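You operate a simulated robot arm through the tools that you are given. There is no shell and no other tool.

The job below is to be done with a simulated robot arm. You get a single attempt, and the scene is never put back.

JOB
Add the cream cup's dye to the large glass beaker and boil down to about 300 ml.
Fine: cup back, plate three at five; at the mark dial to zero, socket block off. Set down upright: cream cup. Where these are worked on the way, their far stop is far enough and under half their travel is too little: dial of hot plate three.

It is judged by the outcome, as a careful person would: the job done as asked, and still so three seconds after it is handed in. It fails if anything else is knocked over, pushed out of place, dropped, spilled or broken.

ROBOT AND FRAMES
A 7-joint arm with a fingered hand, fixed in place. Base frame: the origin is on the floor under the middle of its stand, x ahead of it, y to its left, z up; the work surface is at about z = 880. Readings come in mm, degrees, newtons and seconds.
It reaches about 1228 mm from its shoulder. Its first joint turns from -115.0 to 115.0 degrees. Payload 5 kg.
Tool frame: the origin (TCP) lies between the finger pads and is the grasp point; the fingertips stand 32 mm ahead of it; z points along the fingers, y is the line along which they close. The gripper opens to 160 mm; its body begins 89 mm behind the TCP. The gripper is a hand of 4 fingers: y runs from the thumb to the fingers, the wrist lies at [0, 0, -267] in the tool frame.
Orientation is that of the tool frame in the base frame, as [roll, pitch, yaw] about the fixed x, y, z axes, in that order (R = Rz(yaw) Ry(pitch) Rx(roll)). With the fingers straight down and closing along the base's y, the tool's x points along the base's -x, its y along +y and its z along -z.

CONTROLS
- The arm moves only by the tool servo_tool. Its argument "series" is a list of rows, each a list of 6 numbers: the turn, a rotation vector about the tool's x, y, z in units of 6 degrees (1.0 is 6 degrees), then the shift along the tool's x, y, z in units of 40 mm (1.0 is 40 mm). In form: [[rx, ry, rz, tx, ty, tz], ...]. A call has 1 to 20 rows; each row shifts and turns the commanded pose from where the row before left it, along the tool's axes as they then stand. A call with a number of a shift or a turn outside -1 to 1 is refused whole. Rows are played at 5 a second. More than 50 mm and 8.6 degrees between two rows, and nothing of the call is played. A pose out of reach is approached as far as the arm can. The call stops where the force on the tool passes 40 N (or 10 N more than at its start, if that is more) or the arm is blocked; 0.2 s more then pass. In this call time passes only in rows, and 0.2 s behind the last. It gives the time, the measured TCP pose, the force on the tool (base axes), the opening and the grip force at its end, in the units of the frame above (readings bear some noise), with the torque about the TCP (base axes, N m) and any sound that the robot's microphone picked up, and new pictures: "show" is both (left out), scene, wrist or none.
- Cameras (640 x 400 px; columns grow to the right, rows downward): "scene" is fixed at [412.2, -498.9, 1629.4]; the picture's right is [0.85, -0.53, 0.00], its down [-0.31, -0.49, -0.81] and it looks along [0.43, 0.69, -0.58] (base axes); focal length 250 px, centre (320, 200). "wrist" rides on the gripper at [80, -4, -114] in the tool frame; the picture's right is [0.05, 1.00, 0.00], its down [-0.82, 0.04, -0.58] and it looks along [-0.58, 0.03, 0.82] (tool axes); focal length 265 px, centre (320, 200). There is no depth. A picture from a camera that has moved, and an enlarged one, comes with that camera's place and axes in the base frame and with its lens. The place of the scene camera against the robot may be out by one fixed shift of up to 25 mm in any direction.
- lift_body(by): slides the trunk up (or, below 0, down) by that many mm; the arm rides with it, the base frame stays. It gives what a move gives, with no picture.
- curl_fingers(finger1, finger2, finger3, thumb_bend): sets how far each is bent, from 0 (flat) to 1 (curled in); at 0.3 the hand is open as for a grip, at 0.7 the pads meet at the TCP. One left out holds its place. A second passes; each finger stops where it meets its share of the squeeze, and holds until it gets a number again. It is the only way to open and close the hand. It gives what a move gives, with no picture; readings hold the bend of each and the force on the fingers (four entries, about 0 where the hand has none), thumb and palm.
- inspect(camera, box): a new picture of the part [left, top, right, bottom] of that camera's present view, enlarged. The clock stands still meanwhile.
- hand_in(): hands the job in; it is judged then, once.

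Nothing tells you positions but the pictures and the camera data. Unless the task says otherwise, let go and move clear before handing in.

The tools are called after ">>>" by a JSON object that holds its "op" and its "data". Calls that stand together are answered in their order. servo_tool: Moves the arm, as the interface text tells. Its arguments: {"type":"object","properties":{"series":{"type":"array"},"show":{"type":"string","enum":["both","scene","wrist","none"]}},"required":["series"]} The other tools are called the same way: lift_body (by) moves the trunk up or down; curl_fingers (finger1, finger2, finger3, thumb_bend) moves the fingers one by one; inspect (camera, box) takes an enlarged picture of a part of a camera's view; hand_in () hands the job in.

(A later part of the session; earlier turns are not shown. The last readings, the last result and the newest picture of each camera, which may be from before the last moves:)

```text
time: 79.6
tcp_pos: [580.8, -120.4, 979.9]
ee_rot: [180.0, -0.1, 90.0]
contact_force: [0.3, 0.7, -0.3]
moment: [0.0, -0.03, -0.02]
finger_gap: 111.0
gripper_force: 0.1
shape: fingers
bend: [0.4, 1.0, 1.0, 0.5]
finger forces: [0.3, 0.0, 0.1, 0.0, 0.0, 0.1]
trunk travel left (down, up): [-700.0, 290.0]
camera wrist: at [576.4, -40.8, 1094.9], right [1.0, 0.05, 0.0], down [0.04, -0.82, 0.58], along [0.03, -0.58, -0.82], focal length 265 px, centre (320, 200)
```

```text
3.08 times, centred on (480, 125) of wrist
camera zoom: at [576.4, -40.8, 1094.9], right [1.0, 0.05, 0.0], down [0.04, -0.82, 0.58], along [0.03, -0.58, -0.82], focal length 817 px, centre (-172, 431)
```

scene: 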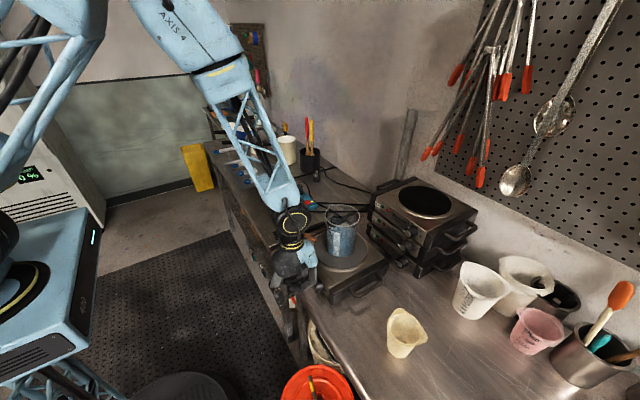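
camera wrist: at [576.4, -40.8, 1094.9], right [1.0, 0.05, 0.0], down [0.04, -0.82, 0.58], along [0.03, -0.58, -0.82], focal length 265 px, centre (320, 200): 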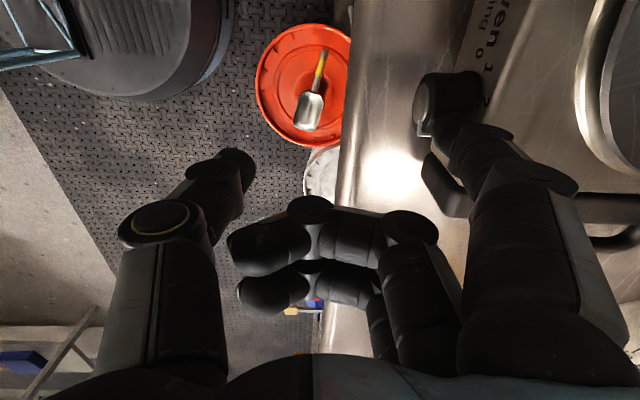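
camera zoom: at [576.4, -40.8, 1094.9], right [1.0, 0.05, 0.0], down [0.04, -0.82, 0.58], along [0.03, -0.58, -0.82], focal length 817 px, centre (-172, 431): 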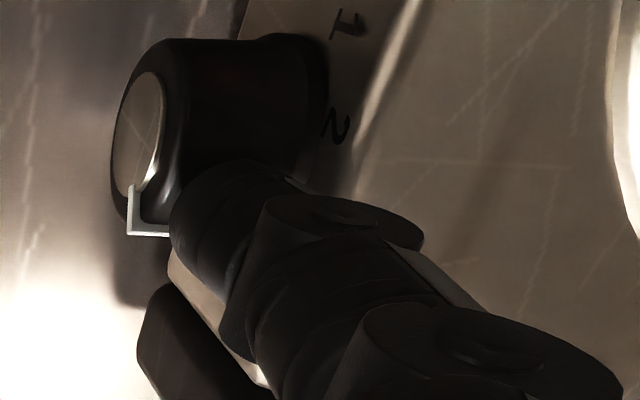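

>>> {"op": "servo_tool", "data": {"series": [[0, 0, 0, 0, 0, -0.6], [0, 0, 0, 0.2, -0.6, -0.6], [0, 0, 0, 0.2, -0.8, 0]]}}

>>> {"op": "inspect", "data": {"camera": "scene", "box": [295, 245, 365, 305]}}

>>> {"op": "inspect", "data": {"camera": "wrist", "box": [400, 40, 560, 170]}}

>>> {"op": "inspect", "data": {"camera": "scene", "box": [300, 190, 390, 270]}}

```text
time: 80.4
tcp_pos: [525.2, -102.5, 1028.8]
ee_rot: [179.9, 0.0, 90.0]
contact_force: [0.0, 0.1, 0.7]
moment: [-0.01, -0.01, -0.01]
finger_gap: 110.8
gripper_force: 0.1
shape: fingers
bend: [0.4, 1.0, 1.0, 0.5]
finger forces: [0.1, 0.0, 0.0, 0.0, 0.0, 0.1]
trunk travel left (down, up): [-700.0, 290.0]
camera wrist: at [520.5, -23.2, 1143.4], right [1.0, 0.05, 0.0], down [0.04, -0.82, 0.58], along [0.03, -0.58, -0.82], focal length 265 px, centre (320, 200)
```

scene: 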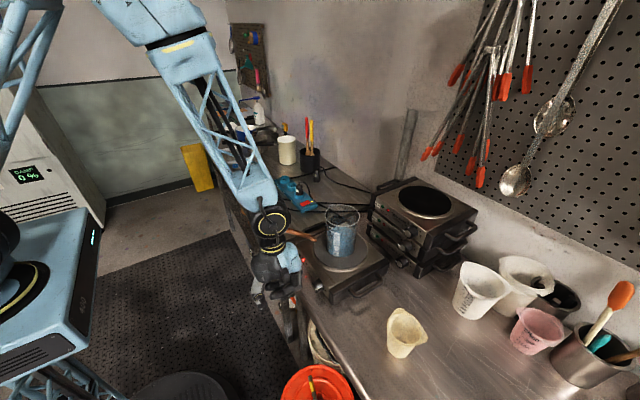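
wrist: 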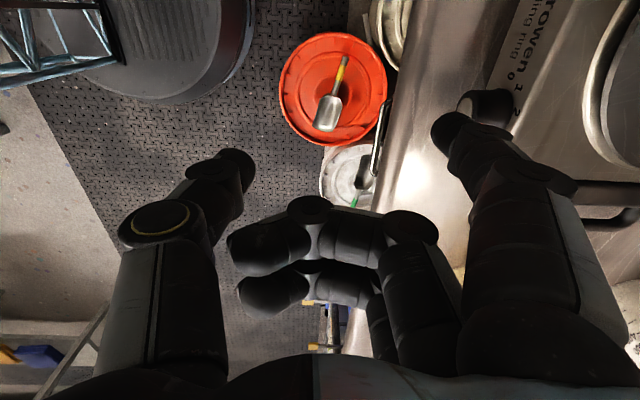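

```text
6.67 times, centred on (330, 275) of scene
camera zoom: at [412.2, -498.9, 1629.4], right [0.85, -0.53, 0.0], down [-0.31, -0.49, -0.81], along [0.43, 0.69, -0.58], focal length 1668 px, centre (253, -300)
```

zoom: 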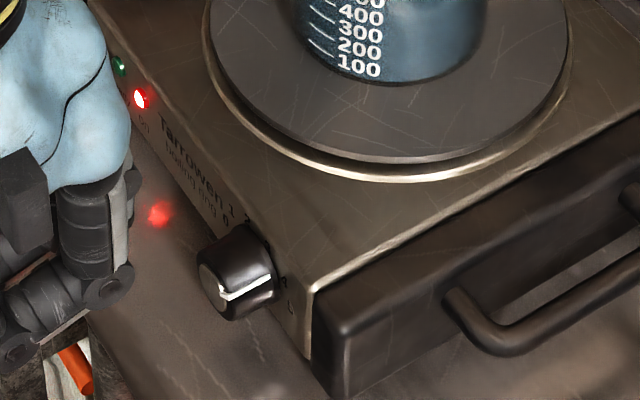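

```text
3.08 times, centred on (480, 105) of wrist
camera zoom: at [520.5, -23.2, 1143.4], right [1.0, 0.05, 0.0], down [0.04, -0.82, 0.58], along [0.03, -0.58, -0.82], focal length 817 px, centre (-172, 492)
```

zoom: 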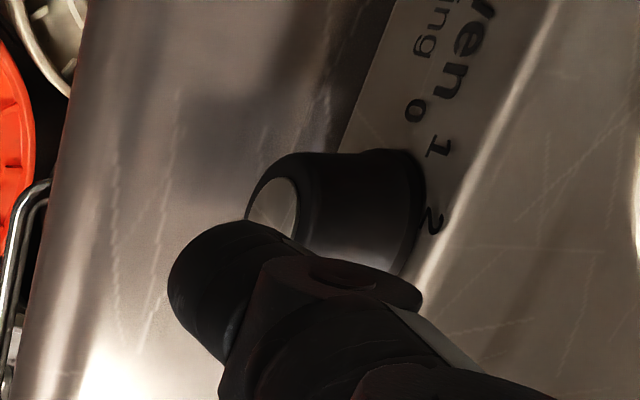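

```text
5.00 times, centred on (345, 230) of scene
camera zoom: at [412.2, -498.9, 1629.4], right [0.85, -0.53, 0.0], down [-0.31, -0.49, -0.81], along [0.43, 0.69, -0.58], focal length 1251 px, centre (195, 50)
```

zoom: 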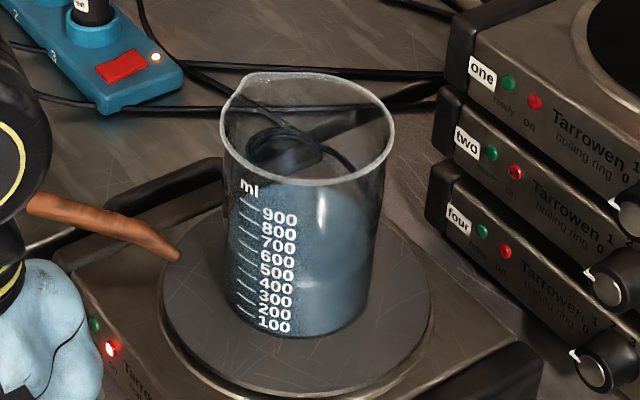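

The red "on" light is glowing and the pointer sits around 4.4. I'll add one short stroke to reach 5.

>>> {"op": "servo_tool", "data": {"series": [[0, 0, 0, 0.044, 0.69, 0.24], [0, 0, 0, 0.044, 0.69, 0.24], [0, 0, 0, 0, 0, 0.38], [0, 0, 0, 0, 0, 0.38], [0, 0, 0, 0, 0, 0.025]], "show": "none"}}

```text
time: 81.6
tcp_pos: [578.9, -101.6, 978.1]
ee_rot: [180.0, 0.0, 90.0]
contact_force: [-2.7, 3.1, 7.5]
moment: [0.26, -0.49, 0.2]
finger_gap: 111.5
gripper_force: 3.9
shape: fingers
bend: [0.4, 1.0, 1.0, 0.5]
finger forces: [7.7, 0.1, 0.0, 0.0, 0.0, 0.1]
trunk travel left (down, up): [-700.0, 290.0]
```

>>> {"op": "servo_tool", "data": {"series": [[0, 0, 0, -0.05, 0, -0.014], [0, 0, 0, -0.05, 0, -0.014], [0, 0, 0, -0.05, 0, -0.008], [0, 0, 0, -0.05, 0, -0.007], [0, 0, 0, -0.05, 0, -0.002]], "show": "none"}}

>>> {"op": "inspect", "data": {"camera": "wrist", "box": [400, 40, 560, 170]}}

>>> {"op": "inspect", "data": {"camera": "scene", "box": [295, 245, 365, 305]}}

```text
time: 82.8
tcp_pos: [579.1, -110.6, 980.6]
ee_rot: [180.0, 0.0, 90.0]
contact_force: [-1.7, 0.4, 4.1]
moment: [0.09, -0.27, 0.02]
finger_gap: 112.4
gripper_force: 2.1
shape: fingers
bend: [0.39, 1.0, 1.0, 0.5]
finger forces: [3.6, 0.0, 0.1, 0.0, 0.0, 0.0]
trunk travel left (down, up): [-700.0, 290.0]
```

```text
3.08 times, centred on (480, 105) of wrist
camera zoom: at [574.8, -31.0, 1094.5], right [1.0, 0.05, 0.0], down [0.04, -0.82, 0.58], along [0.03, -0.58, -0.82], focal length 817 px, centre (-172, 492)
```

zoom: 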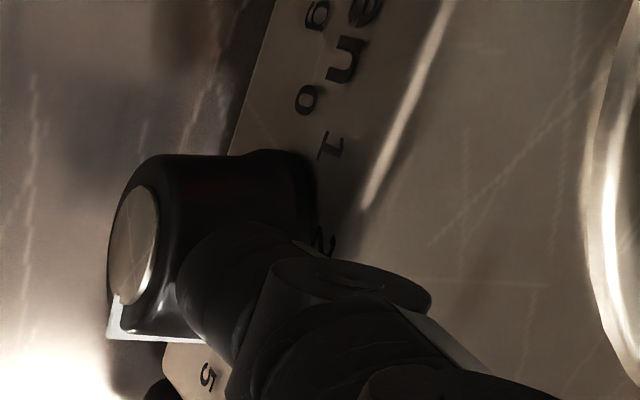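

```text
6.67 times, centred on (330, 275) of scene
camera zoom: at [412.2, -498.9, 1629.4], right [0.85, -0.53, 0.0], down [-0.31, -0.49, -0.81], along [0.43, 0.69, -0.58], focal length 1668 px, centre (253, -300)
```

zoom: 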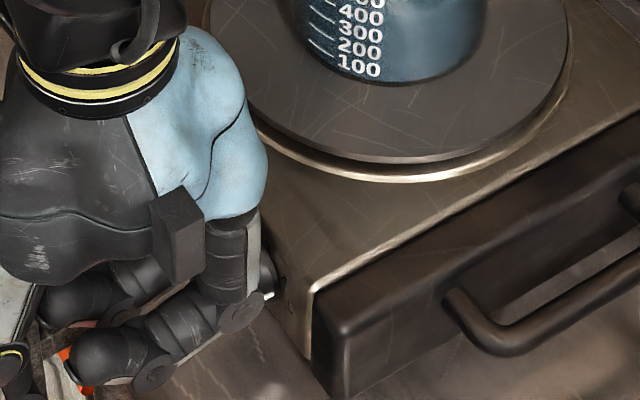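

>>> {"op": "servo_tool", "data": {"series": [[0, 0, 0, -0.05, 0, 0.01], [0, 0, 0, -0.05, 0, 0.01], [0, 0, 0, -0.05, 0, 0.01]], "show": "none"}}

>>> {"op": "servo_tool", "data": {"series": [[0, 0, 0, 0, 0, -0.8], [0, 0, 0, 0, -0.8, -0.4], [0, 0, 0, 0, -0.9, 0], [0, 0, 0, 0, -0.9, 0]], "show": "scene"}}

>>> {"op": "inspect", "data": {"camera": "scene", "box": [295, 245, 365, 305]}}

>>> {"op": "inspect", "data": {"camera": "wrist", "box": [400, 0, 640, 200]}}

```text
time: 83.6
tcp_pos: [580.2, -116.0, 978.5]
ee_rot: [180.0, -0.1, 89.9]
contact_force: [-1.9, 3.2, 13.0]
moment: [0.53, -0.91, 0.33]
finger_gap: 113.6
gripper_force: 6.6
shape: fingers
bend: [0.39, 1.0, 1.0, 0.5]
finger forces: [12.9, 0.0, 0.0, 0.0, 0.0, 0.0]
trunk travel left (down, up): [-700.0, 290.0]
```

```text
time: 84.6
tcp_pos: [473.8, -115.2, 1025.5]
ee_rot: [-179.9, -0.2, 90.0]
contact_force: [-0.8, -0.5, -0.1]
moment: [-0.01, 0.02, -0.03]
finger_gap: 111.2
gripper_force: 0.1
shape: fingers
bend: [0.4, 1.0, 1.0, 0.5]
finger forces: [0.0, 0.0, 0.0, 0.1, 0.0, 0.0]
trunk travel left (down, up): [-700.0, 290.0]
```

scene: 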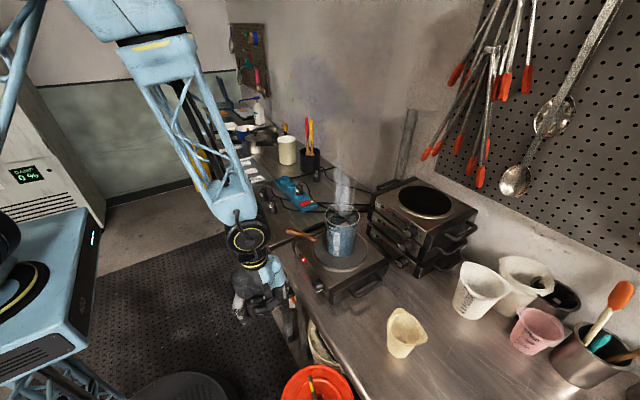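

```text
6.67 times, centred on (330, 275) of scene
camera zoom: at [412.2, -498.9, 1629.4], right [0.85, -0.53, 0.0], down [-0.31, -0.49, -0.81], along [0.43, 0.69, -0.58], focal length 1668 px, centre (253, -300)
```

zoom: 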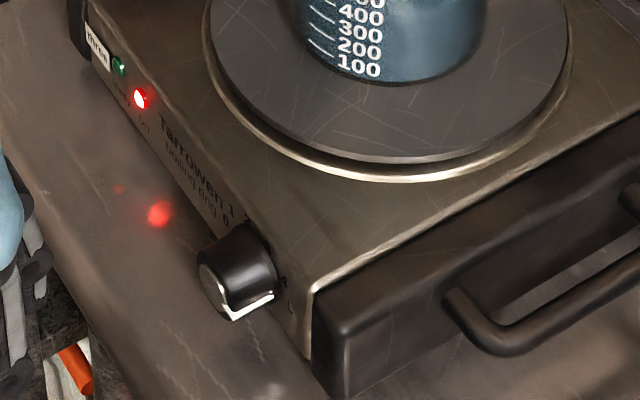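

```text
2.00 times, centred on (520, 100) of wrist
camera zoom: at [470.8, -36.6, 1140.8], right [1.0, 0.05, 0.0], down [0.04, -0.82, 0.58], along [0.03, -0.58, -0.82], focal length 531 px, centre (-80, 400)
```

zoom: 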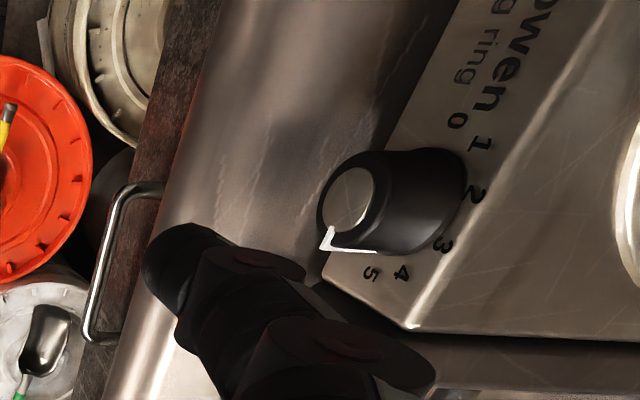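

The dial is now at 5 and the red light is on. I'll look closely at the beaker level from the scene camera to calibrate the boil-down.

>>> {"op": "inspect", "data": {"camera": "scene", "box": [325, 200, 365, 260]}}

>>> {"op": "inspect", "data": {"camera": "scene", "box": [325, 220, 350, 260]}}

```text
6.67 times, centred on (345, 230) of scene
camera zoom: at [412.2, -498.9, 1629.4], right [0.85, -0.53, 0.0], down [-0.31, -0.49, -0.81], along [0.43, 0.69, -0.58], focal length 1668 px, centre (153, 0)
```

zoom: 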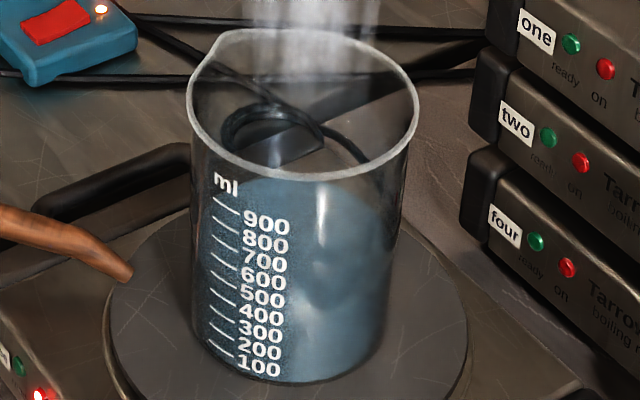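

```text
10.00 times, centred on (338, 240) of scene
camera zoom: at [412.2, -498.9, 1629.4], right [0.85, -0.53, 0.0], down [-0.31, -0.49, -0.81], along [0.43, 0.69, -0.58], focal length 2502 px, centre (145, -200)
```

zoom: 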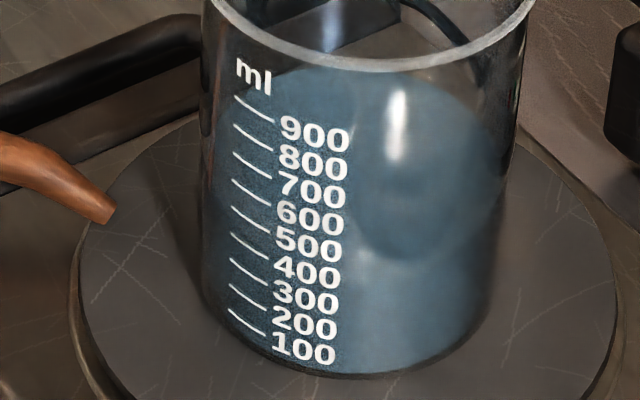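

By the marks along the front glass the level is now roughly 430–450 ml. I'll swing the wrist camera to look at the beaker at surface height to get an exact reading and rate.

>>> {"op": "servo_tool", "data": {"series": [[0, 0, -1, 0, 0, 0], [0, 0, -1, 0, 0, 0], [0, 0, -1, 0, 0, 0], [0, 0, -1, 0, 0, 0], [0, 0, -1, 0, 0, 0], [0, 0, -1, 0, 0, 0], [0, 0, -1, 0, 0, 0], [0, 0, -1, 0, 0, 0], [0, 0, -1, 0, 0, 0], [0, 0, -1, 0, 0, 0], [0, 0, -1, 0, 0, 0], [0, 0, -1, 0, 0, 0], [0, 0, -1, 0, 0, 0], [0, 0, -1, 0, 0, 0], [0, 0, -1, 0, 0, 0]], "show": "none"}}

>>> {"op": "curl_fingers", "data": {"finger1": 0.3, "finger2": 0.3, "finger3": 0.3, "thumb_bend": 0.3}}

>>> {"op": "servo_tool", "data": {"series": [[0, -1, 0, 0, 0, 0], [0, -1, 0, 0, 0, 0], [0, -1, 0, 0, 0, 0], [0, -1, 0, 0, 0, 0], [0, -1, 0, 0, 0, 0], [0, -1, 0, 0, 0, 0], [0, 0, 0, -0.27, 0.594, 0.544], [0, 0, 0, -0.27, 0.594, 0.544], [0, 0, 0, -0.27, 0.594, 0.544], [0, 0, 0, -0.27, 0.594, 0.544]]}}

>>> {"op": "inspect", "data": {"camera": "wrist", "box": [250, 80, 420, 220]}}

```text
time: 87.8
tcp_pos: [475.8, -116.9, 1027.1]
ee_rot: [179.9, 0.1, -179.9]
contact_force: [-0.4, 0.0, 0.0]
moment: [0.0, 0.03, -0.01]
finger_gap: 111.3
gripper_force: 0.1
shape: fingers
bend: [0.4, 1.0, 1.0, 0.5]
finger forces: [0.1, 0.0, 0.0, 0.0, 0.0, 0.0]
trunk travel left (down, up): [-700.0, 290.0]
```

```text
time: 88.8
tcp_pos: [475.1, -117.1, 1027.1]
ee_rot: [179.9, 0.0, -179.9]
contact_force: [1.0, 0.0, -0.2]
moment: [0.0, 0.01, 0.01]
finger_gap: 170.0
gripper_force: 0.1
shape: fingers
bend: [0.3, 0.3, 0.3, 0.3]
finger forces: [0.0, 0.0, 0.1, 0.0, 0.0, 0.0]
trunk travel left (down, up): [-700.0, 290.0]
```

```text
time: 91.0
tcp_pos: [615.1, -42.8, 966.8]
ee_rot: [179.9, 36.1, 179.9]
contact_force: [-0.2, 0.3, -0.7]
moment: [0.01, 0.0, -0.05]
finger_gap: 170.1
gripper_force: 0.0
shape: fingers
bend: [0.3, 0.3, 0.3, 0.3]
finger forces: [0.1, 0.0, 0.0, 0.0, 0.0, 0.0]
out of reach, approached as far as the arm can: row 4, 5, 6
trunk travel left (down, up): [-700.0, 290.0]
camera wrist: at [483.6, -48.1, 1012.6], right [-0.04, 1.0, -0.03], down [0.32, 0.04, 0.95], along [0.95, 0.03, -0.32], focal length 265 px, centre (320, 200)
```

scene: 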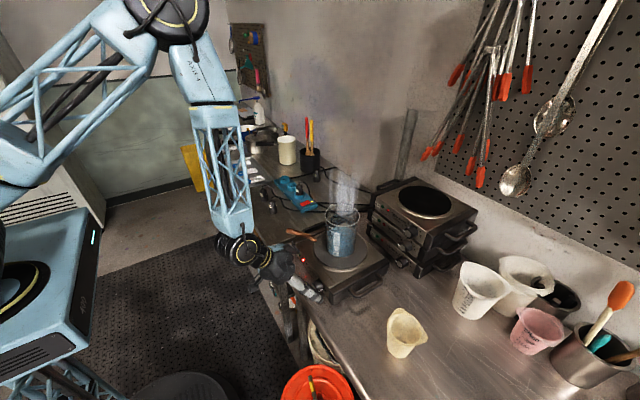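
wrist: 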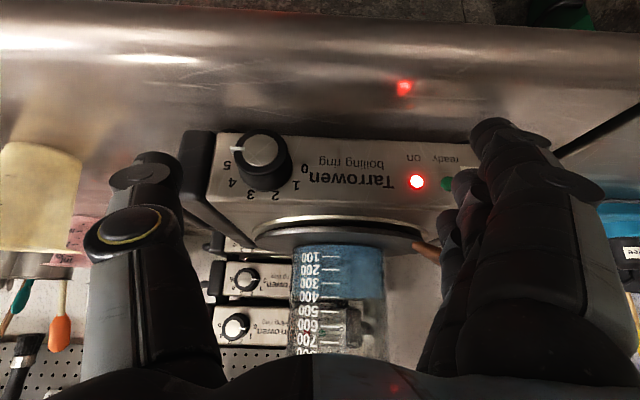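

```text
2.86 times, centred on (335, 150) of wrist
camera zoom: at [483.6, -48.1, 1012.6], right [-0.04, 1.0, -0.03], down [0.32, 0.04, 0.95], along [0.95, 0.03, -0.32], focal length 758 px, centre (277, 343)
```

zoom: 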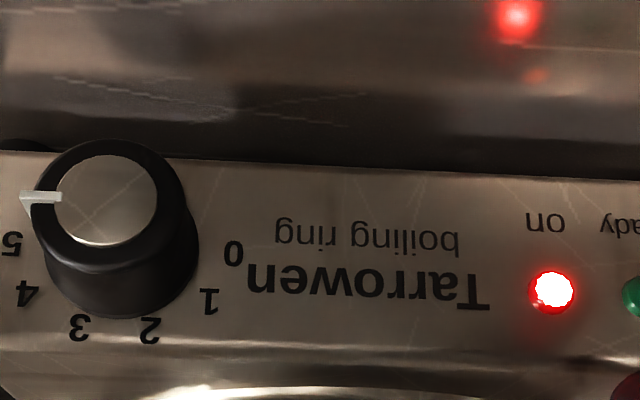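

The dial reads 5. Zooming on the beaker scale.

>>> {"op": "inspect", "data": {"camera": "wrist", "box": [270, 230, 400, 340]}}

```text
3.64 times, centred on (335, 285) of wrist
camera zoom: at [483.6, -48.1, 1012.6], right [-0.04, 1.0, -0.03], down [0.32, 0.04, 0.95], along [0.95, 0.03, -0.32], focal length 965 px, centre (266, -109)
```

zoom: 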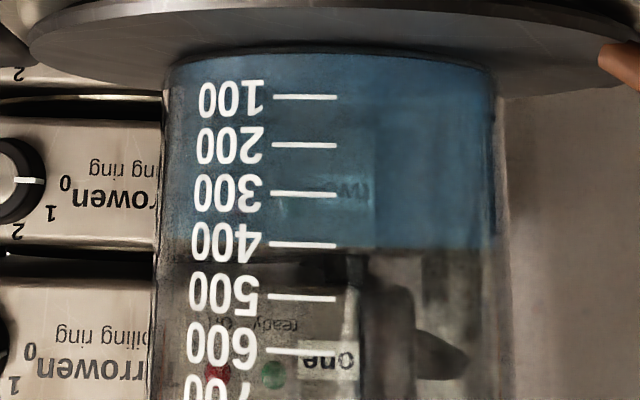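

Reading at eye level: about 407 ml at t=91. I'll wait a few seconds to learn the boil-off rate.

>>> {"op": "servo_tool", "data": {"series": [[0, 0, 0, 0, 0, 0], [0, 0, 0, 0, 0, 0], [0, 0, 0, 0, 0, 0], [0, 0, 0, 0, 0, 0], [0, 0, 0, 0, 0, 0], [0, 0, 0, 0, 0, 0], [0, 0, 0, 0, 0, 0], [0, 0, 0, 0, 0, 0], [0, 0, 0, 0, 0, 0], [0, 0, 0, 0, 0, 0]], "show": "none"}}

>>> {"op": "inspect", "data": {"camera": "wrist", "box": [270, 230, 400, 340]}}

>>> {"op": "inspect", "data": {"camera": "scene", "box": [325, 220, 350, 260]}}

```text
time: 93.2
tcp_pos: [614.9, -43.3, 966.7]
ee_rot: [179.9, 36.0, 179.9]
contact_force: [0.9, 0.3, 0.0]
moment: [0.02, 0.01, -0.01]
finger_gap: 170.1
gripper_force: 0.0
shape: fingers
bend: [0.3, 0.3, 0.3, 0.3]
finger forces: [0.0, 0.0, 0.0, 0.0, 0.1, 0.0]
trunk travel left (down, up): [-700.0, 290.0]
```

```text
3.64 times, centred on (335, 285) of wrist
camera zoom: at [483.1, -48.6, 1012.9], right [-0.04, 1.0, -0.03], down [0.32, 0.04, 0.95], along [0.95, 0.03, -0.32], focal length 965 px, centre (266, -109)
```

zoom: 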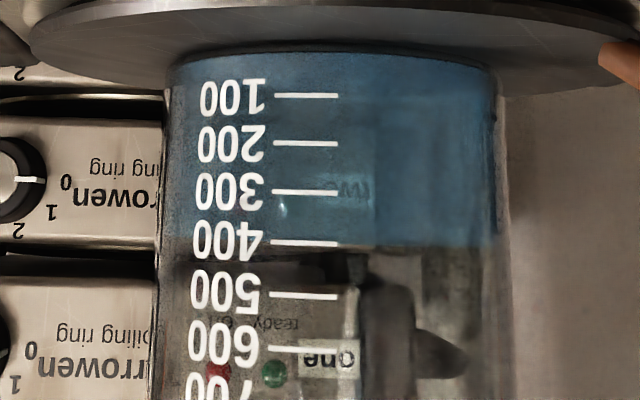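

```text
10.00 times, centred on (338, 240) of scene
camera zoom: at [412.2, -498.9, 1629.4], right [0.85, -0.53, 0.0], down [-0.31, -0.49, -0.81], along [0.43, 0.69, -0.58], focal length 2502 px, centre (145, -200)
```

zoom: 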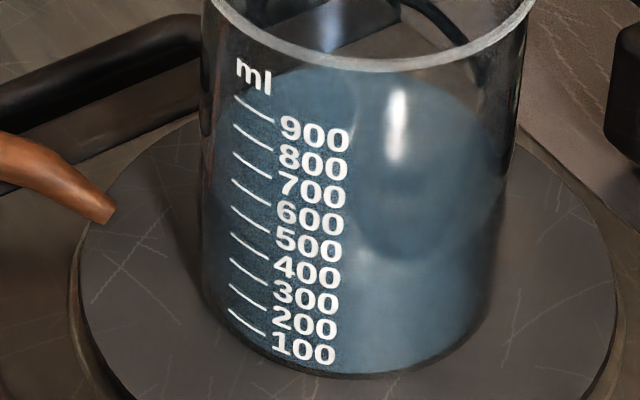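

The rate is slow so far; I'll wait longer and re-read.

>>> {"op": "servo_tool", "data": {"series": [[0, 0, 0, 0, 0, 0], [0, 0, 0, 0, 0, 0], [0, 0, 0, 0, 0, 0], [0, 0, 0, 0, 0, 0], [0, 0, 0, 0, 0, 0], [0, 0, 0, 0, 0, 0], [0, 0, 0, 0, 0, 0], [0, 0, 0, 0, 0, 0], [0, 0, 0, 0, 0, 0], [0, 0, 0, 0, 0, 0], [0, 0, 0, 0, 0, 0], [0, 0, 0, 0, 0, 0], [0, 0, 0, 0, 0, 0], [0, 0, 0, 0, 0, 0], [0, 0, 0, 0, 0, 0], [0, 0, 0, 0, 0, 0], [0, 0, 0, 0, 0, 0], [0, 0, 0, 0, 0, 0], [0, 0, 0, 0, 0, 0], [0, 0, 0, 0, 0, 0]], "show": "none"}}

>>> {"op": "servo_tool", "data": {"series": [[0, 0, 0, 0, 0, 0], [0, 0, 0, 0, 0, 0], [0, 0, 0, 0, 0, 0], [0, 0, 0, 0, 0, 0], [0, 0, 0, 0, 0, 0], [0, 0, 0, 0, 0, 0], [0, 0, 0, 0, 0, 0], [0, 0, 0, 0, 0, 0], [0, 0, 0, 0, 0, 0], [0, 0, 0, 0, 0, 0], [0, 0, 0, 0, 0, 0], [0, 0, 0, 0, 0, 0], [0, 0, 0, 0, 0, 0], [0, 0, 0, 0, 0, 0], [0, 0, 0, 0, 0, 0], [0, 0, 0, 0, 0, 0], [0, 0, 0, 0, 0, 0], [0, 0, 0, 0, 0, 0], [0, 0, 0, 0, 0, 0], [0, 0, 0, 0, 0, 0]], "show": "none"}}

>>> {"op": "inspect", "data": {"camera": "wrist", "box": [270, 230, 400, 340]}}

>>> {"op": "inspect", "data": {"camera": "scene", "box": [280, 130, 400, 290]}}

```text
time: 97.4
tcp_pos: [613.9, -44.3, 968.0]
ee_rot: [179.9, 36.0, 179.8]
contact_force: [0.0, -1.1, -0.5]
moment: [0.01, 0.03, 0.0]
finger_gap: 170.5
gripper_force: 0.0
shape: fingers
bend: [0.3, 0.3, 0.3, 0.3]
finger forces: [0.0, 0.1, 0.0, 0.0, 0.1, 0.0]
trunk travel left (down, up): [-700.0, 290.0]
```

```text
time: 101.6
tcp_pos: [615.0, -43.2, 967.6]
ee_rot: [180.0, 36.0, 179.8]
contact_force: [-0.2, -0.1, 0.1]
moment: [-0.07, 0.02, -0.02]
finger_gap: 170.6
gripper_force: 0.1
shape: fingers
bend: [0.3, 0.3, 0.3, 0.3]
finger forces: [0.0, 0.0, 0.1, 0.0, 0.1, 0.1]
trunk travel left (down, up): [-700.0, 290.0]
```

```text
3.64 times, centred on (335, 285) of wrist
camera zoom: at [483.1, -48.6, 1012.9], right [-0.04, 1.0, -0.03], down [0.32, 0.04, 0.95], along [0.95, 0.03, -0.32], focal length 965 px, centre (266, -109)
```

zoom: 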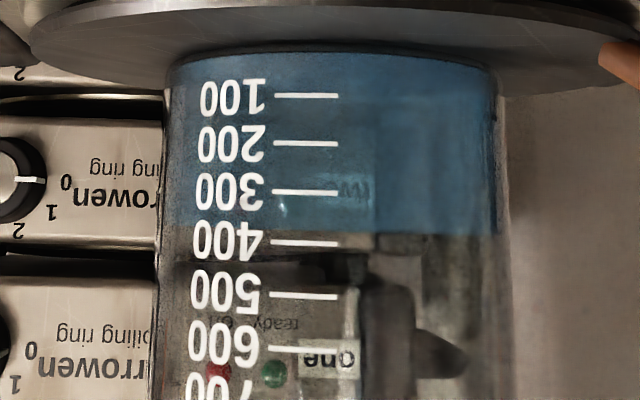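

```text
2.50 times, centred on (340, 210) of scene
camera zoom: at [412.2, -498.9, 1629.4], right [0.85, -0.53, 0.0], down [-0.31, -0.49, -0.81], along [0.43, 0.69, -0.58], focal length 626 px, centre (270, 175)
```

zoom: 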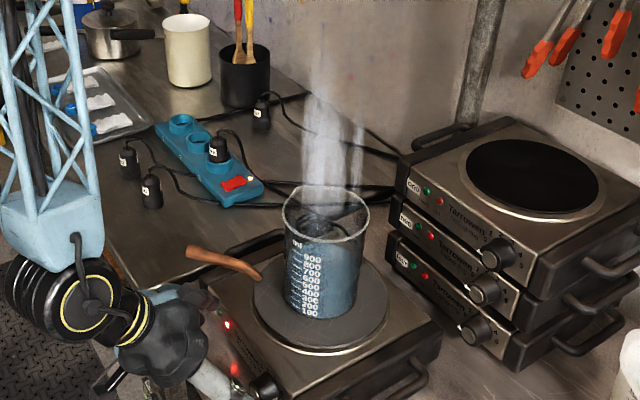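

About 382 ml now, losing roughly 3 ml/s, so ~25 s remain. I'll return to the stylus pose above the dial now.

>>> {"op": "servo_tool", "data": {"series": [[0, 0, 0, -0.04, -0.6, -0.69], [0, 0, 0, -0.04, -0.6, -0.69], [0, 0, 0, -0.04, -0.6, -0.69], [0, 1, 0, 0, 0, 0], [0, 1, 0, 0, 0, 0], [0, 1, 0, 0, 0, 0], [0, 1, 0, 0, 0, 0], [0, 1, 0, 0, 0, 0], [0, 1, 0, 0, 0, 0]], "show": "none"}}

>>> {"op": "servo_tool", "data": {"series": [[0, 0, 1, 0, 0, 0], [0, 0, 1, 0, 0, 0], [0, 0, 1, 0, 0, 0], [0, 0, 1, 0, 0, 0], [0, 0, 1, 0, 0, 0], [0, 0, 1, 0, 0, 0], [0, 0, 1, 0, 0, 0], [0, 0, 1, 0, 0, 0], [0, 0, 1, 0, 0, 0], [0, 0, 1, 0, 0, 0], [0, 0, 1, 0, 0, 0], [0, 0, 1, 0, 0, 0], [0, 0, 1, 0, 0, 0], [0, 0, 1, 0, 0, 0], [0, 0, 1, 0, 0, 0]], "show": "none"}}

>>> {"op": "curl_fingers", "data": {"finger1": 0.4, "finger2": 1.0, "finger3": 1.0, "thumb_bend": 0.5}}

>>> {"op": "inspect", "data": {"camera": "wrist", "box": [400, 0, 640, 200]}}

>>> {"op": "inspect", "data": {"camera": "scene", "box": [325, 220, 350, 260]}}

```text
time: 103.6
tcp_pos: [569.6, -112.9, 1036.7]
ee_rot: [179.8, -0.1, -179.7]
contact_force: [-0.4, -7.7, 0.2]
moment: [0.74, -0.09, -0.03]
finger_gap: 170.9
gripper_force: 0.0
shape: fingers
bend: [0.3, 0.3, 0.3, 0.3]
finger forces: [0.0, 0.1, 0.0, 0.0, 0.1, 0.1]
trunk travel left (down, up): [-700.0, 290.0]
```

```text
time: 106.8
tcp_pos: [569.7, -114.1, 1036.0]
ee_rot: [180.0, -0.1, 89.9]
contact_force: [-0.1, -0.1, 0.1]
moment: [0.01, -0.02, 0.01]
finger_gap: 170.8
gripper_force: 0.1
shape: fingers
bend: [0.3, 0.3, 0.3, 0.3]
finger forces: [0.0, 0.0, 0.0, 0.1, 0.0, 0.1]
trunk travel left (down, up): [-700.0, 290.0]
```

```text
time: 107.8
tcp_pos: [569.3, -113.8, 1036.2]
ee_rot: [180.0, -0.1, 90.0]
contact_force: [0.3, 0.4, -0.2]
moment: [-0.02, -0.01, -0.01]
finger_gap: 112.0
gripper_force: 0.0
shape: fingers
bend: [0.4, 1.0, 1.0, 0.5]
finger forces: [0.1, 0.0, 0.0, 0.0, 0.0, 0.1]
trunk travel left (down, up): [-700.0, 290.0]
```

```text
2.00 times, centred on (520, 100) of wrist
camera zoom: at [565.4, -35.2, 1151.0], right [1.0, 0.05, 0.0], down [0.04, -0.82, 0.58], along [0.03, -0.58, -0.82], focal length 531 px, centre (-80, 400)
```

zoom: 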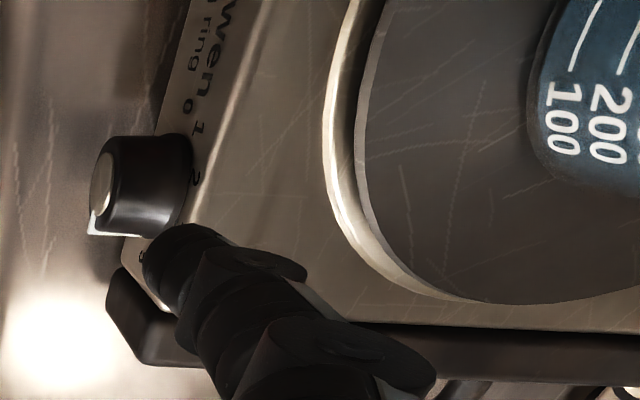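

```text
10.00 times, centred on (338, 240) of scene
camera zoom: at [412.2, -498.9, 1629.4], right [0.85, -0.53, 0.0], down [-0.31, -0.49, -0.81], along [0.43, 0.69, -0.58], focal length 2502 px, centre (145, -200)
```

zoom: 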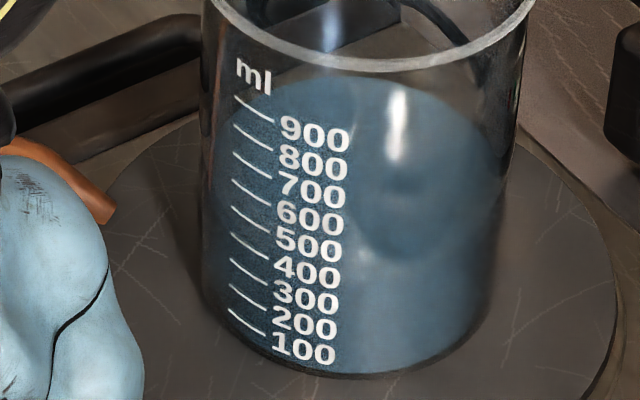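

Level is about 360 ml. I'll position the fingertip over the knob's right shoulder, ready to roll it back.

>>> {"op": "servo_tool", "data": {"series": [[0, 0, 0, -0.3, 0.12, 0.64], [0, 0, 0, -0.3, 0.12, 0.64], [0, 0, 0, 0, 0, 0.2], [0, 0, 0, 0, 0, 0.05]], "show": "wrist"}}

>>> {"op": "inspect", "data": {"camera": "wrist", "box": [400, 40, 560, 170]}}

```text
time: 108.8
tcp_pos: [579.2, -138.4, 975.5]
ee_rot: [-180.0, -0.2, 90.0]
contact_force: [0.3, -0.1, 0.5]
moment: [0.03, -0.02, 0.05]
finger_gap: 111.8
gripper_force: 0.1
shape: fingers
bend: [0.4, 1.0, 1.0, 0.5]
finger forces: [0.0, 0.0, 0.0, 0.1, 0.0, 0.1]
trunk travel left (down, up): [-700.0, 290.0]
camera wrist: at [575.0, -59.7, 1089.8], right [1.0, 0.05, 0.0], down [0.04, -0.82, 0.58], along [0.03, -0.58, -0.82], focal length 265 px, centre (320, 200)
```

wrist: 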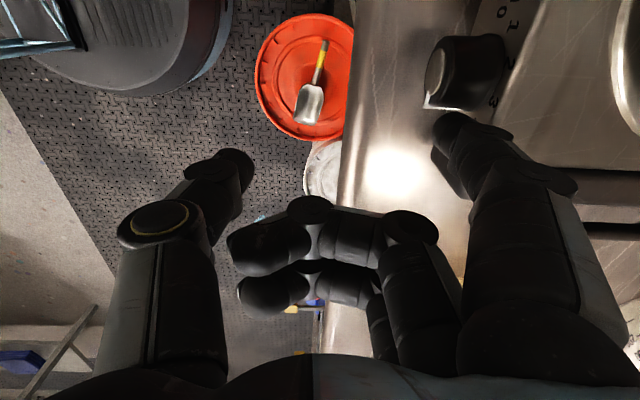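

```text
3.08 times, centred on (480, 105) of wrist
camera zoom: at [575.0, -59.7, 1089.8], right [1.0, 0.05, 0.0], down [0.04, -0.82, 0.58], along [0.03, -0.58, -0.82], focal length 817 px, centre (-172, 492)
```

zoom: 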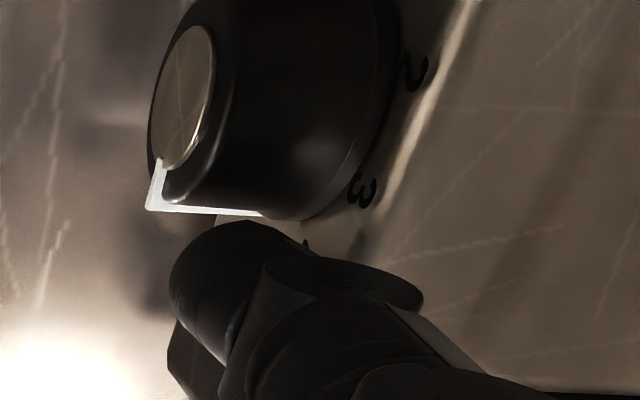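

>>> {"op": "servo_tool", "data": {"series": [[0, 0, 0, 0.016, 0, 0.045], [0, 0, 0, 0.016, 0, 0.03], [0, 0, 0, 0, 0, 0], [0, 0, 0, 0, 0, 0], [0, 0, 0, 0, 0, 0], [0, 0, 0, 0, 0, 0], [0, 0, 0, 0, 0, 0], [0, 0, 0, 0, 0, 0], [0, 0, 0, 0, 0, 0], [0, 0, 0, 0, 0, 0], [0, 0, 0, 0, 0, 0], [0, 0, 0, 0, 0, 0], [0, 0, 0, 0, 0, 0], [0, 0, 0, 0, 0, 0], [0, 0, 0, 0, 0, 0], [0, 0, 0, 0, 0, 0], [0, 0, 0, 0, 0, 0], [0, 0, 0, 0, 0, 0], [0, 0, 0, 0, 0, 0], [0, 0, 0, 0, 0, 0]], "show": "none"}}

>>> {"op": "inspect", "data": {"camera": "scene", "box": [325, 220, 350, 260]}}

```text
time: 113.0
tcp_pos: [578.8, -137.2, 972.4]
ee_rot: [-180.0, -0.2, 90.0]
contact_force: [0.2, -0.5, 0.4]
moment: [0.01, -0.02, -0.02]
finger_gap: 111.6
gripper_force: 0.1
shape: fingers
bend: [0.4, 1.0, 1.0, 0.5]
finger forces: [0.0, 0.0, 0.0, 0.0, 0.0, 0.0]
trunk travel left (down, up): [-700.0, 290.0]
```

```text
10.00 times, centred on (338, 240) of scene
camera zoom: at [412.2, -498.9, 1629.4], right [0.85, -0.53, 0.0], down [-0.31, -0.49, -0.81], along [0.43, 0.69, -0.58], focal length 2502 px, centre (145, -200)
```

zoom: 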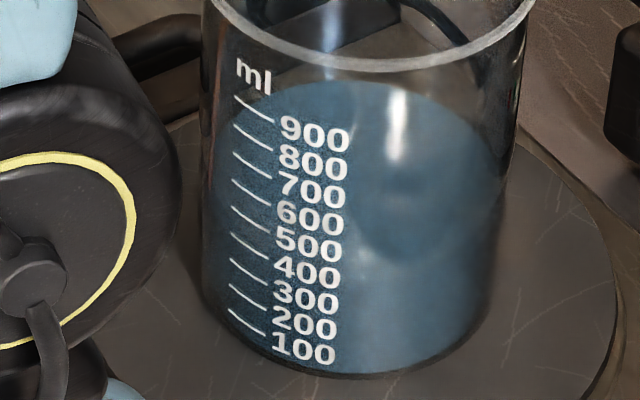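

>>> {"op": "servo_tool", "data": {"series": [[0, 0, 0, 0, 0, 0], [0, 0, 0, 0, 0, 0], [0, 0, 0, 0, 0, 0], [0, 0, 0, 0, 0, 0], [0, 0, 0, 0, 0, 0], [0, 0, 0, 0, 0, 0], [0, 0, 0, 0, 0, 0], [0, 0, 0, 0, 0, 0], [0, 0, 0, 0, 0, 0], [0, 0, 0, 0, 0, 0], [0, 0, 0, 0, 0, 0], [0, 0, 0, 0, 0, 0], [0, 0, 0, 0, 0, 0], [0, 0, 0, 0, 0, 0], [0, 0, 0, 0, 0, 0], [0, 0, 0, 0, 0, 0], [0, 0, 0, 0, 0, 0], [0, 0, 0, 0, 0, 0]], "show": "none"}}

>>> {"op": "inspect", "data": {"camera": "scene", "box": [325, 220, 350, 260]}}

>>> {"op": "inspect", "data": {"camera": "wrist", "box": [400, 0, 640, 150]}}

```text
time: 116.8
tcp_pos: [578.4, -137.6, 971.0]
ee_rot: [-180.0, -0.1, 90.0]
contact_force: [0.3, 0.0, 0.3]
moment: [0.01, 0.0, 0.02]
finger_gap: 111.8
gripper_force: 0.0
shape: fingers
bend: [0.4, 1.0, 1.0, 0.5]
finger forces: [0.0, 0.1, 0.0, 0.1, 0.0, 0.0]
trunk travel left (down, up): [-700.0, 290.0]
```

```text
10.00 times, centred on (338, 240) of scene
camera zoom: at [412.2, -498.9, 1629.4], right [0.85, -0.53, 0.0], down [-0.31, -0.49, -0.81], along [0.43, 0.69, -0.58], focal length 2502 px, centre (145, -200)
```

zoom: 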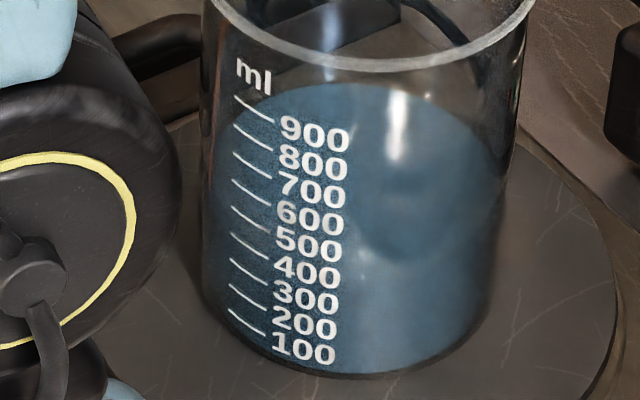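

```text
2.67 times, centred on (520, 75) of wrist
camera zoom: at [574.8, -58.2, 1086.4], right [1.0, 0.05, 0.0], down [0.04, -0.82, 0.58], along [0.03, -0.58, -0.82], focal length 708 px, centre (-213, 533)
```

zoom: 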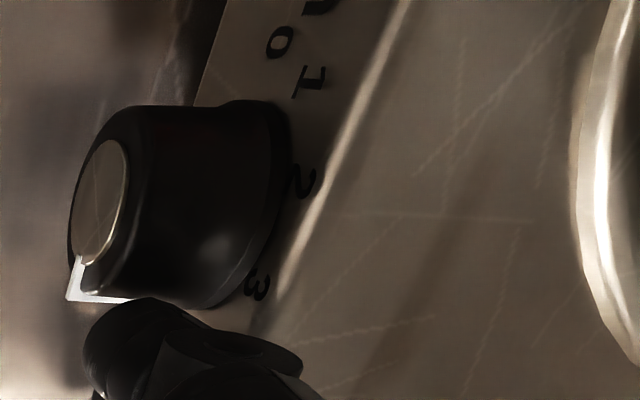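

About 334 ml. I'll make light contact now.

>>> {"op": "servo_tool", "data": {"series": [[0, 0, 0, 0.019, 0, 0.016], [0, 0, 0, 0.019, 0, 0.016]], "show": "none"}}

```text
time: 117.4
tcp_pos: [578.9, -134.5, 971.5]
ee_rot: [180.0, 0.0, 90.0]
contact_force: [0.0, -1.1, 0.8]
moment: [-0.01, -0.1, -0.08]
finger_gap: 112.0
gripper_force: 1.2
shape: fingers
bend: [0.4, 1.0, 1.0, 0.5]
finger forces: [1.5, 0.0, 0.0, 0.0, 0.1, 0.0]
trunk travel left (down, up): [-700.0, 290.0]
```

Light contact at the right shoulder. I'll wait about three more seconds before rolling the dial back.

>>> {"op": "servo_tool", "data": {"series": [[0, 0, 0, 0, 0, 0], [0, 0, 0, 0, 0, 0], [0, 0, 0, 0, 0, 0], [0, 0, 0, 0, 0, 0], [0, 0, 0, 0, 0, 0], [0, 0, 0, 0, 0, 0], [0, 0, 0, 0, 0, 0], [0, 0, 0, 0, 0, 0], [0, 0, 0, 0, 0, 0], [0, 0, 0, 0, 0, 0], [0, 0, 0, 0, 0, 0], [0, 0, 0, 0, 0, 0], [0, 0, 0, 0, 0, 0], [0, 0, 0, 0, 0, 0], [0, 0, 0, 0, 0, 0]], "show": "none"}}

>>> {"op": "inspect", "data": {"camera": "scene", "box": [325, 220, 350, 260]}}

```text
time: 120.6
tcp_pos: [577.8, -136.0, 970.6]
ee_rot: [-179.9, -0.1, 90.0]
contact_force: [-0.1, -3.0, 2.1]
moment: [-0.04, -0.15, -0.23]
finger_gap: 111.9
gripper_force: 2.1
shape: fingers
bend: [0.4, 1.0, 1.0, 0.5]
finger forces: [3.8, 0.1, 0.0, 0.0, 0.0, 0.1]
trunk travel left (down, up): [-700.0, 290.0]
```

```text
10.00 times, centred on (338, 240) of scene
camera zoom: at [412.2, -498.9, 1629.4], right [0.85, -0.53, 0.0], down [-0.31, -0.49, -0.81], along [0.43, 0.69, -0.58], focal length 2502 px, centre (145, -200)
```

zoom: 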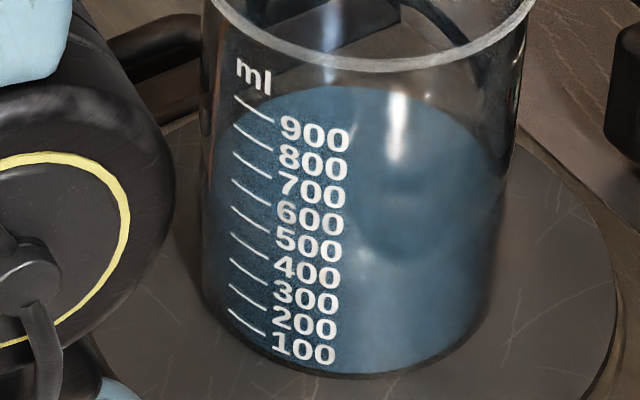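

About 321 ml. One more second, then the first return stroke and re-placement.

>>> {"op": "servo_tool", "data": {"series": [[0, 0, 0, 0, 0, 0], [0, 0, 0, 0, 0, 0], [0, 0, 0, 0, 0, 0], [0, 0, 0, 0, 0, 0], [0, 0, 0, 0.03, 0, -0.01], [0, 0, 0, 0.0675, 0, -0.075], [0, 0, 0, 0.0775, 0, -0.065], [0, 0, 0, 0.085, 0, -0.0525], [0, 0, 0, 0.0925, 0, -0.0425], [0, 0, 0, 0.0725, 0, -0.0225], [0, 0, 0, 0, 0, -0.5], [0, 0, 0, -0.2375, 0, 0], [0, 0, 0, -0.2375, 0, 0], [0, 0, 0, 0, 0, 0.36], [0, 0, 0, 0, 0, 0.36], [0, 0, 0, 0.05, 0, 0.0475]], "show": "wrist"}}

>>> {"op": "inspect", "data": {"camera": "wrist", "box": [400, 0, 640, 150]}}

```text
time: 124.0
tcp_pos: [578.6, -136.4, 971.5]
ee_rot: [-180.0, -0.1, 89.9]
contact_force: [0.8, -0.8, 0.6]
moment: [0.04, 0.01, 0.0]
finger_gap: 111.7
gripper_force: 0.2
shape: fingers
bend: [0.4, 1.0, 1.0, 0.5]
finger forces: [0.0, 0.0, 0.0, 0.1, 0.1, 0.0]
trunk travel left (down, up): [-700.0, 290.0]
camera wrist: at [574.9, -56.5, 1085.6], right [1.0, 0.05, 0.0], down [0.04, -0.82, 0.58], along [0.03, -0.58, -0.82], focal length 265 px, centre (320, 200)
```

wrist: 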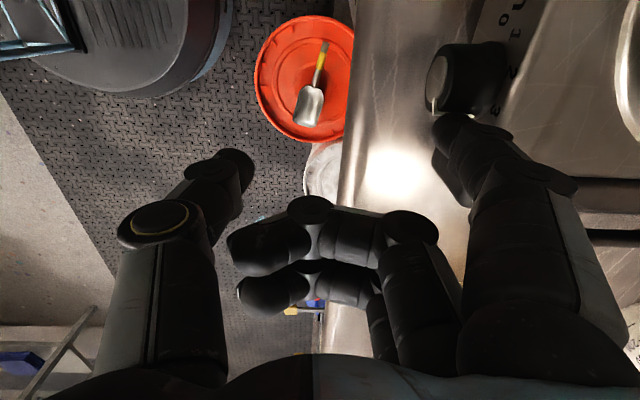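

```text
2.67 times, centred on (520, 75) of wrist
camera zoom: at [574.9, -56.5, 1085.6], right [1.0, 0.05, 0.0], down [0.04, -0.82, 0.58], along [0.03, -0.58, -0.82], focal length 708 px, centre (-213, 533)
```

zoom: 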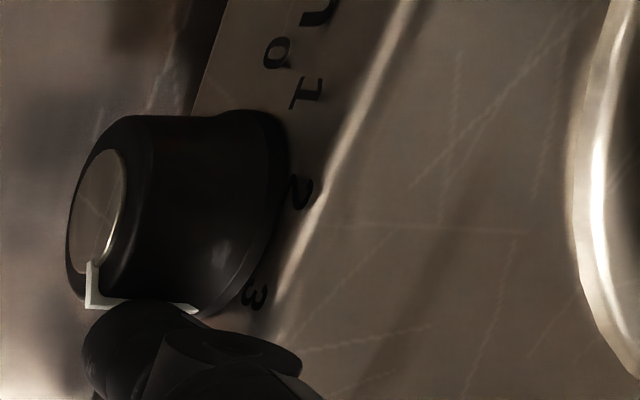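

The fingertip slipped with too little press; the dial moved only slightly. Repeating with firmer pressure.

>>> {"op": "servo_tool", "data": {"series": [[0, 0, 0, 0.0475, 0, 0.02], [0, 0, 0, 0.065, 0, -0.0725], [0, 0, 0, 0.075, 0, -0.065], [0, 0, 0, 0.085, 0, -0.05], [0, 0, 0, 0.0875, 0, -0.04], [0, 0, 0, 0.07, 0, -0.0225]], "show": "none"}}

>>> {"op": "inspect", "data": {"camera": "wrist", "box": [400, 0, 640, 150]}}

```text
time: 125.4
tcp_pos: [578.0, -117.4, 979.4]
ee_rot: [180.0, -0.2, 89.9]
contact_force: [-1.0, 0.7, 4.8]
moment: [0.14, -0.27, 0.04]
finger_gap: 112.5
gripper_force: 2.7
shape: fingers
bend: [0.4, 1.0, 1.0, 0.5]
finger forces: [4.2, 0.1, 0.1, 0.1, 0.1, 0.1]
trunk travel left (down, up): [-700.0, 290.0]
```

```text
2.67 times, centred on (520, 75) of wrist
camera zoom: at [574.3, -37.7, 1094.6], right [1.0, 0.05, 0.0], down [0.04, -0.82, 0.58], along [0.03, -0.58, -0.82], focal length 708 px, centre (-213, 533)
```

zoom: 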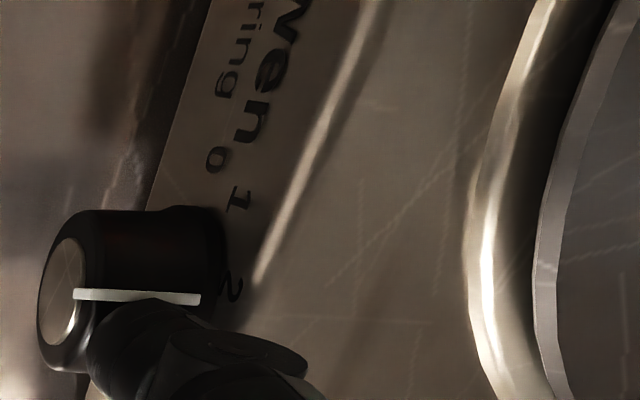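

Now the pointer is near the top (about 2.5), pushed along by the finger. Continuing the stroke to the left.

>>> {"op": "servo_tool", "data": {"series": [[0, 0, 0, 0.1, 0, 0.0075], [0, 0, 0, 0.0975, 0, 0.0075], [0, 0, 0, 0.095, 0, 0.0225], [0, 0, 0, 0.09, 0, 0.035], [0, 0, 0, 0.085, 0, 0.0475], [0, 0, 0, 0.08, 0, 0.06]], "show": "none"}}

>>> {"op": "inspect", "data": {"camera": "wrist", "box": [400, 50, 640, 200]}}

```text
time: 126.8
tcp_pos: [577.5, -94.2, 973.2]
ee_rot: [-180.0, 0.0, 90.0]
contact_force: [-2.8, 16.6, 14.7]
moment: [0.96, -1.04, 1.4]
finger_gap: 113.6
gripper_force: 11.9
shape: fingers
bend: [0.4, 1.0, 1.0, 0.5]
finger forces: [21.7, 0.0, 0.0, 0.0, 0.0, 0.0]
trunk travel left (down, up): [-700.0, 290.0]
```

```text
2.67 times, centred on (520, 125) of wrist
camera zoom: at [573.6, -14.9, 1088.2], right [1.0, 0.05, 0.0], down [0.04, -0.82, 0.58], along [0.03, -0.58, -0.82], focal length 708 px, centre (-213, 400)
```

zoom: 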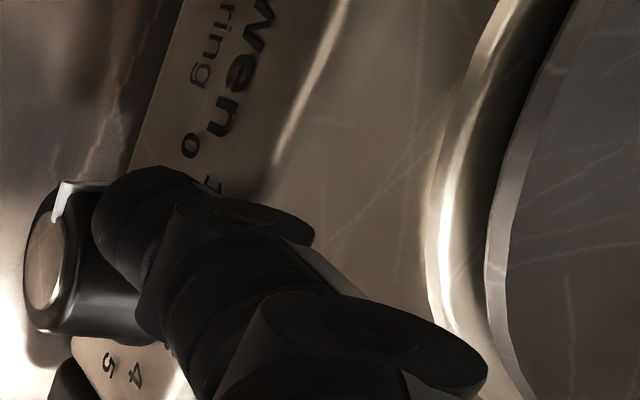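

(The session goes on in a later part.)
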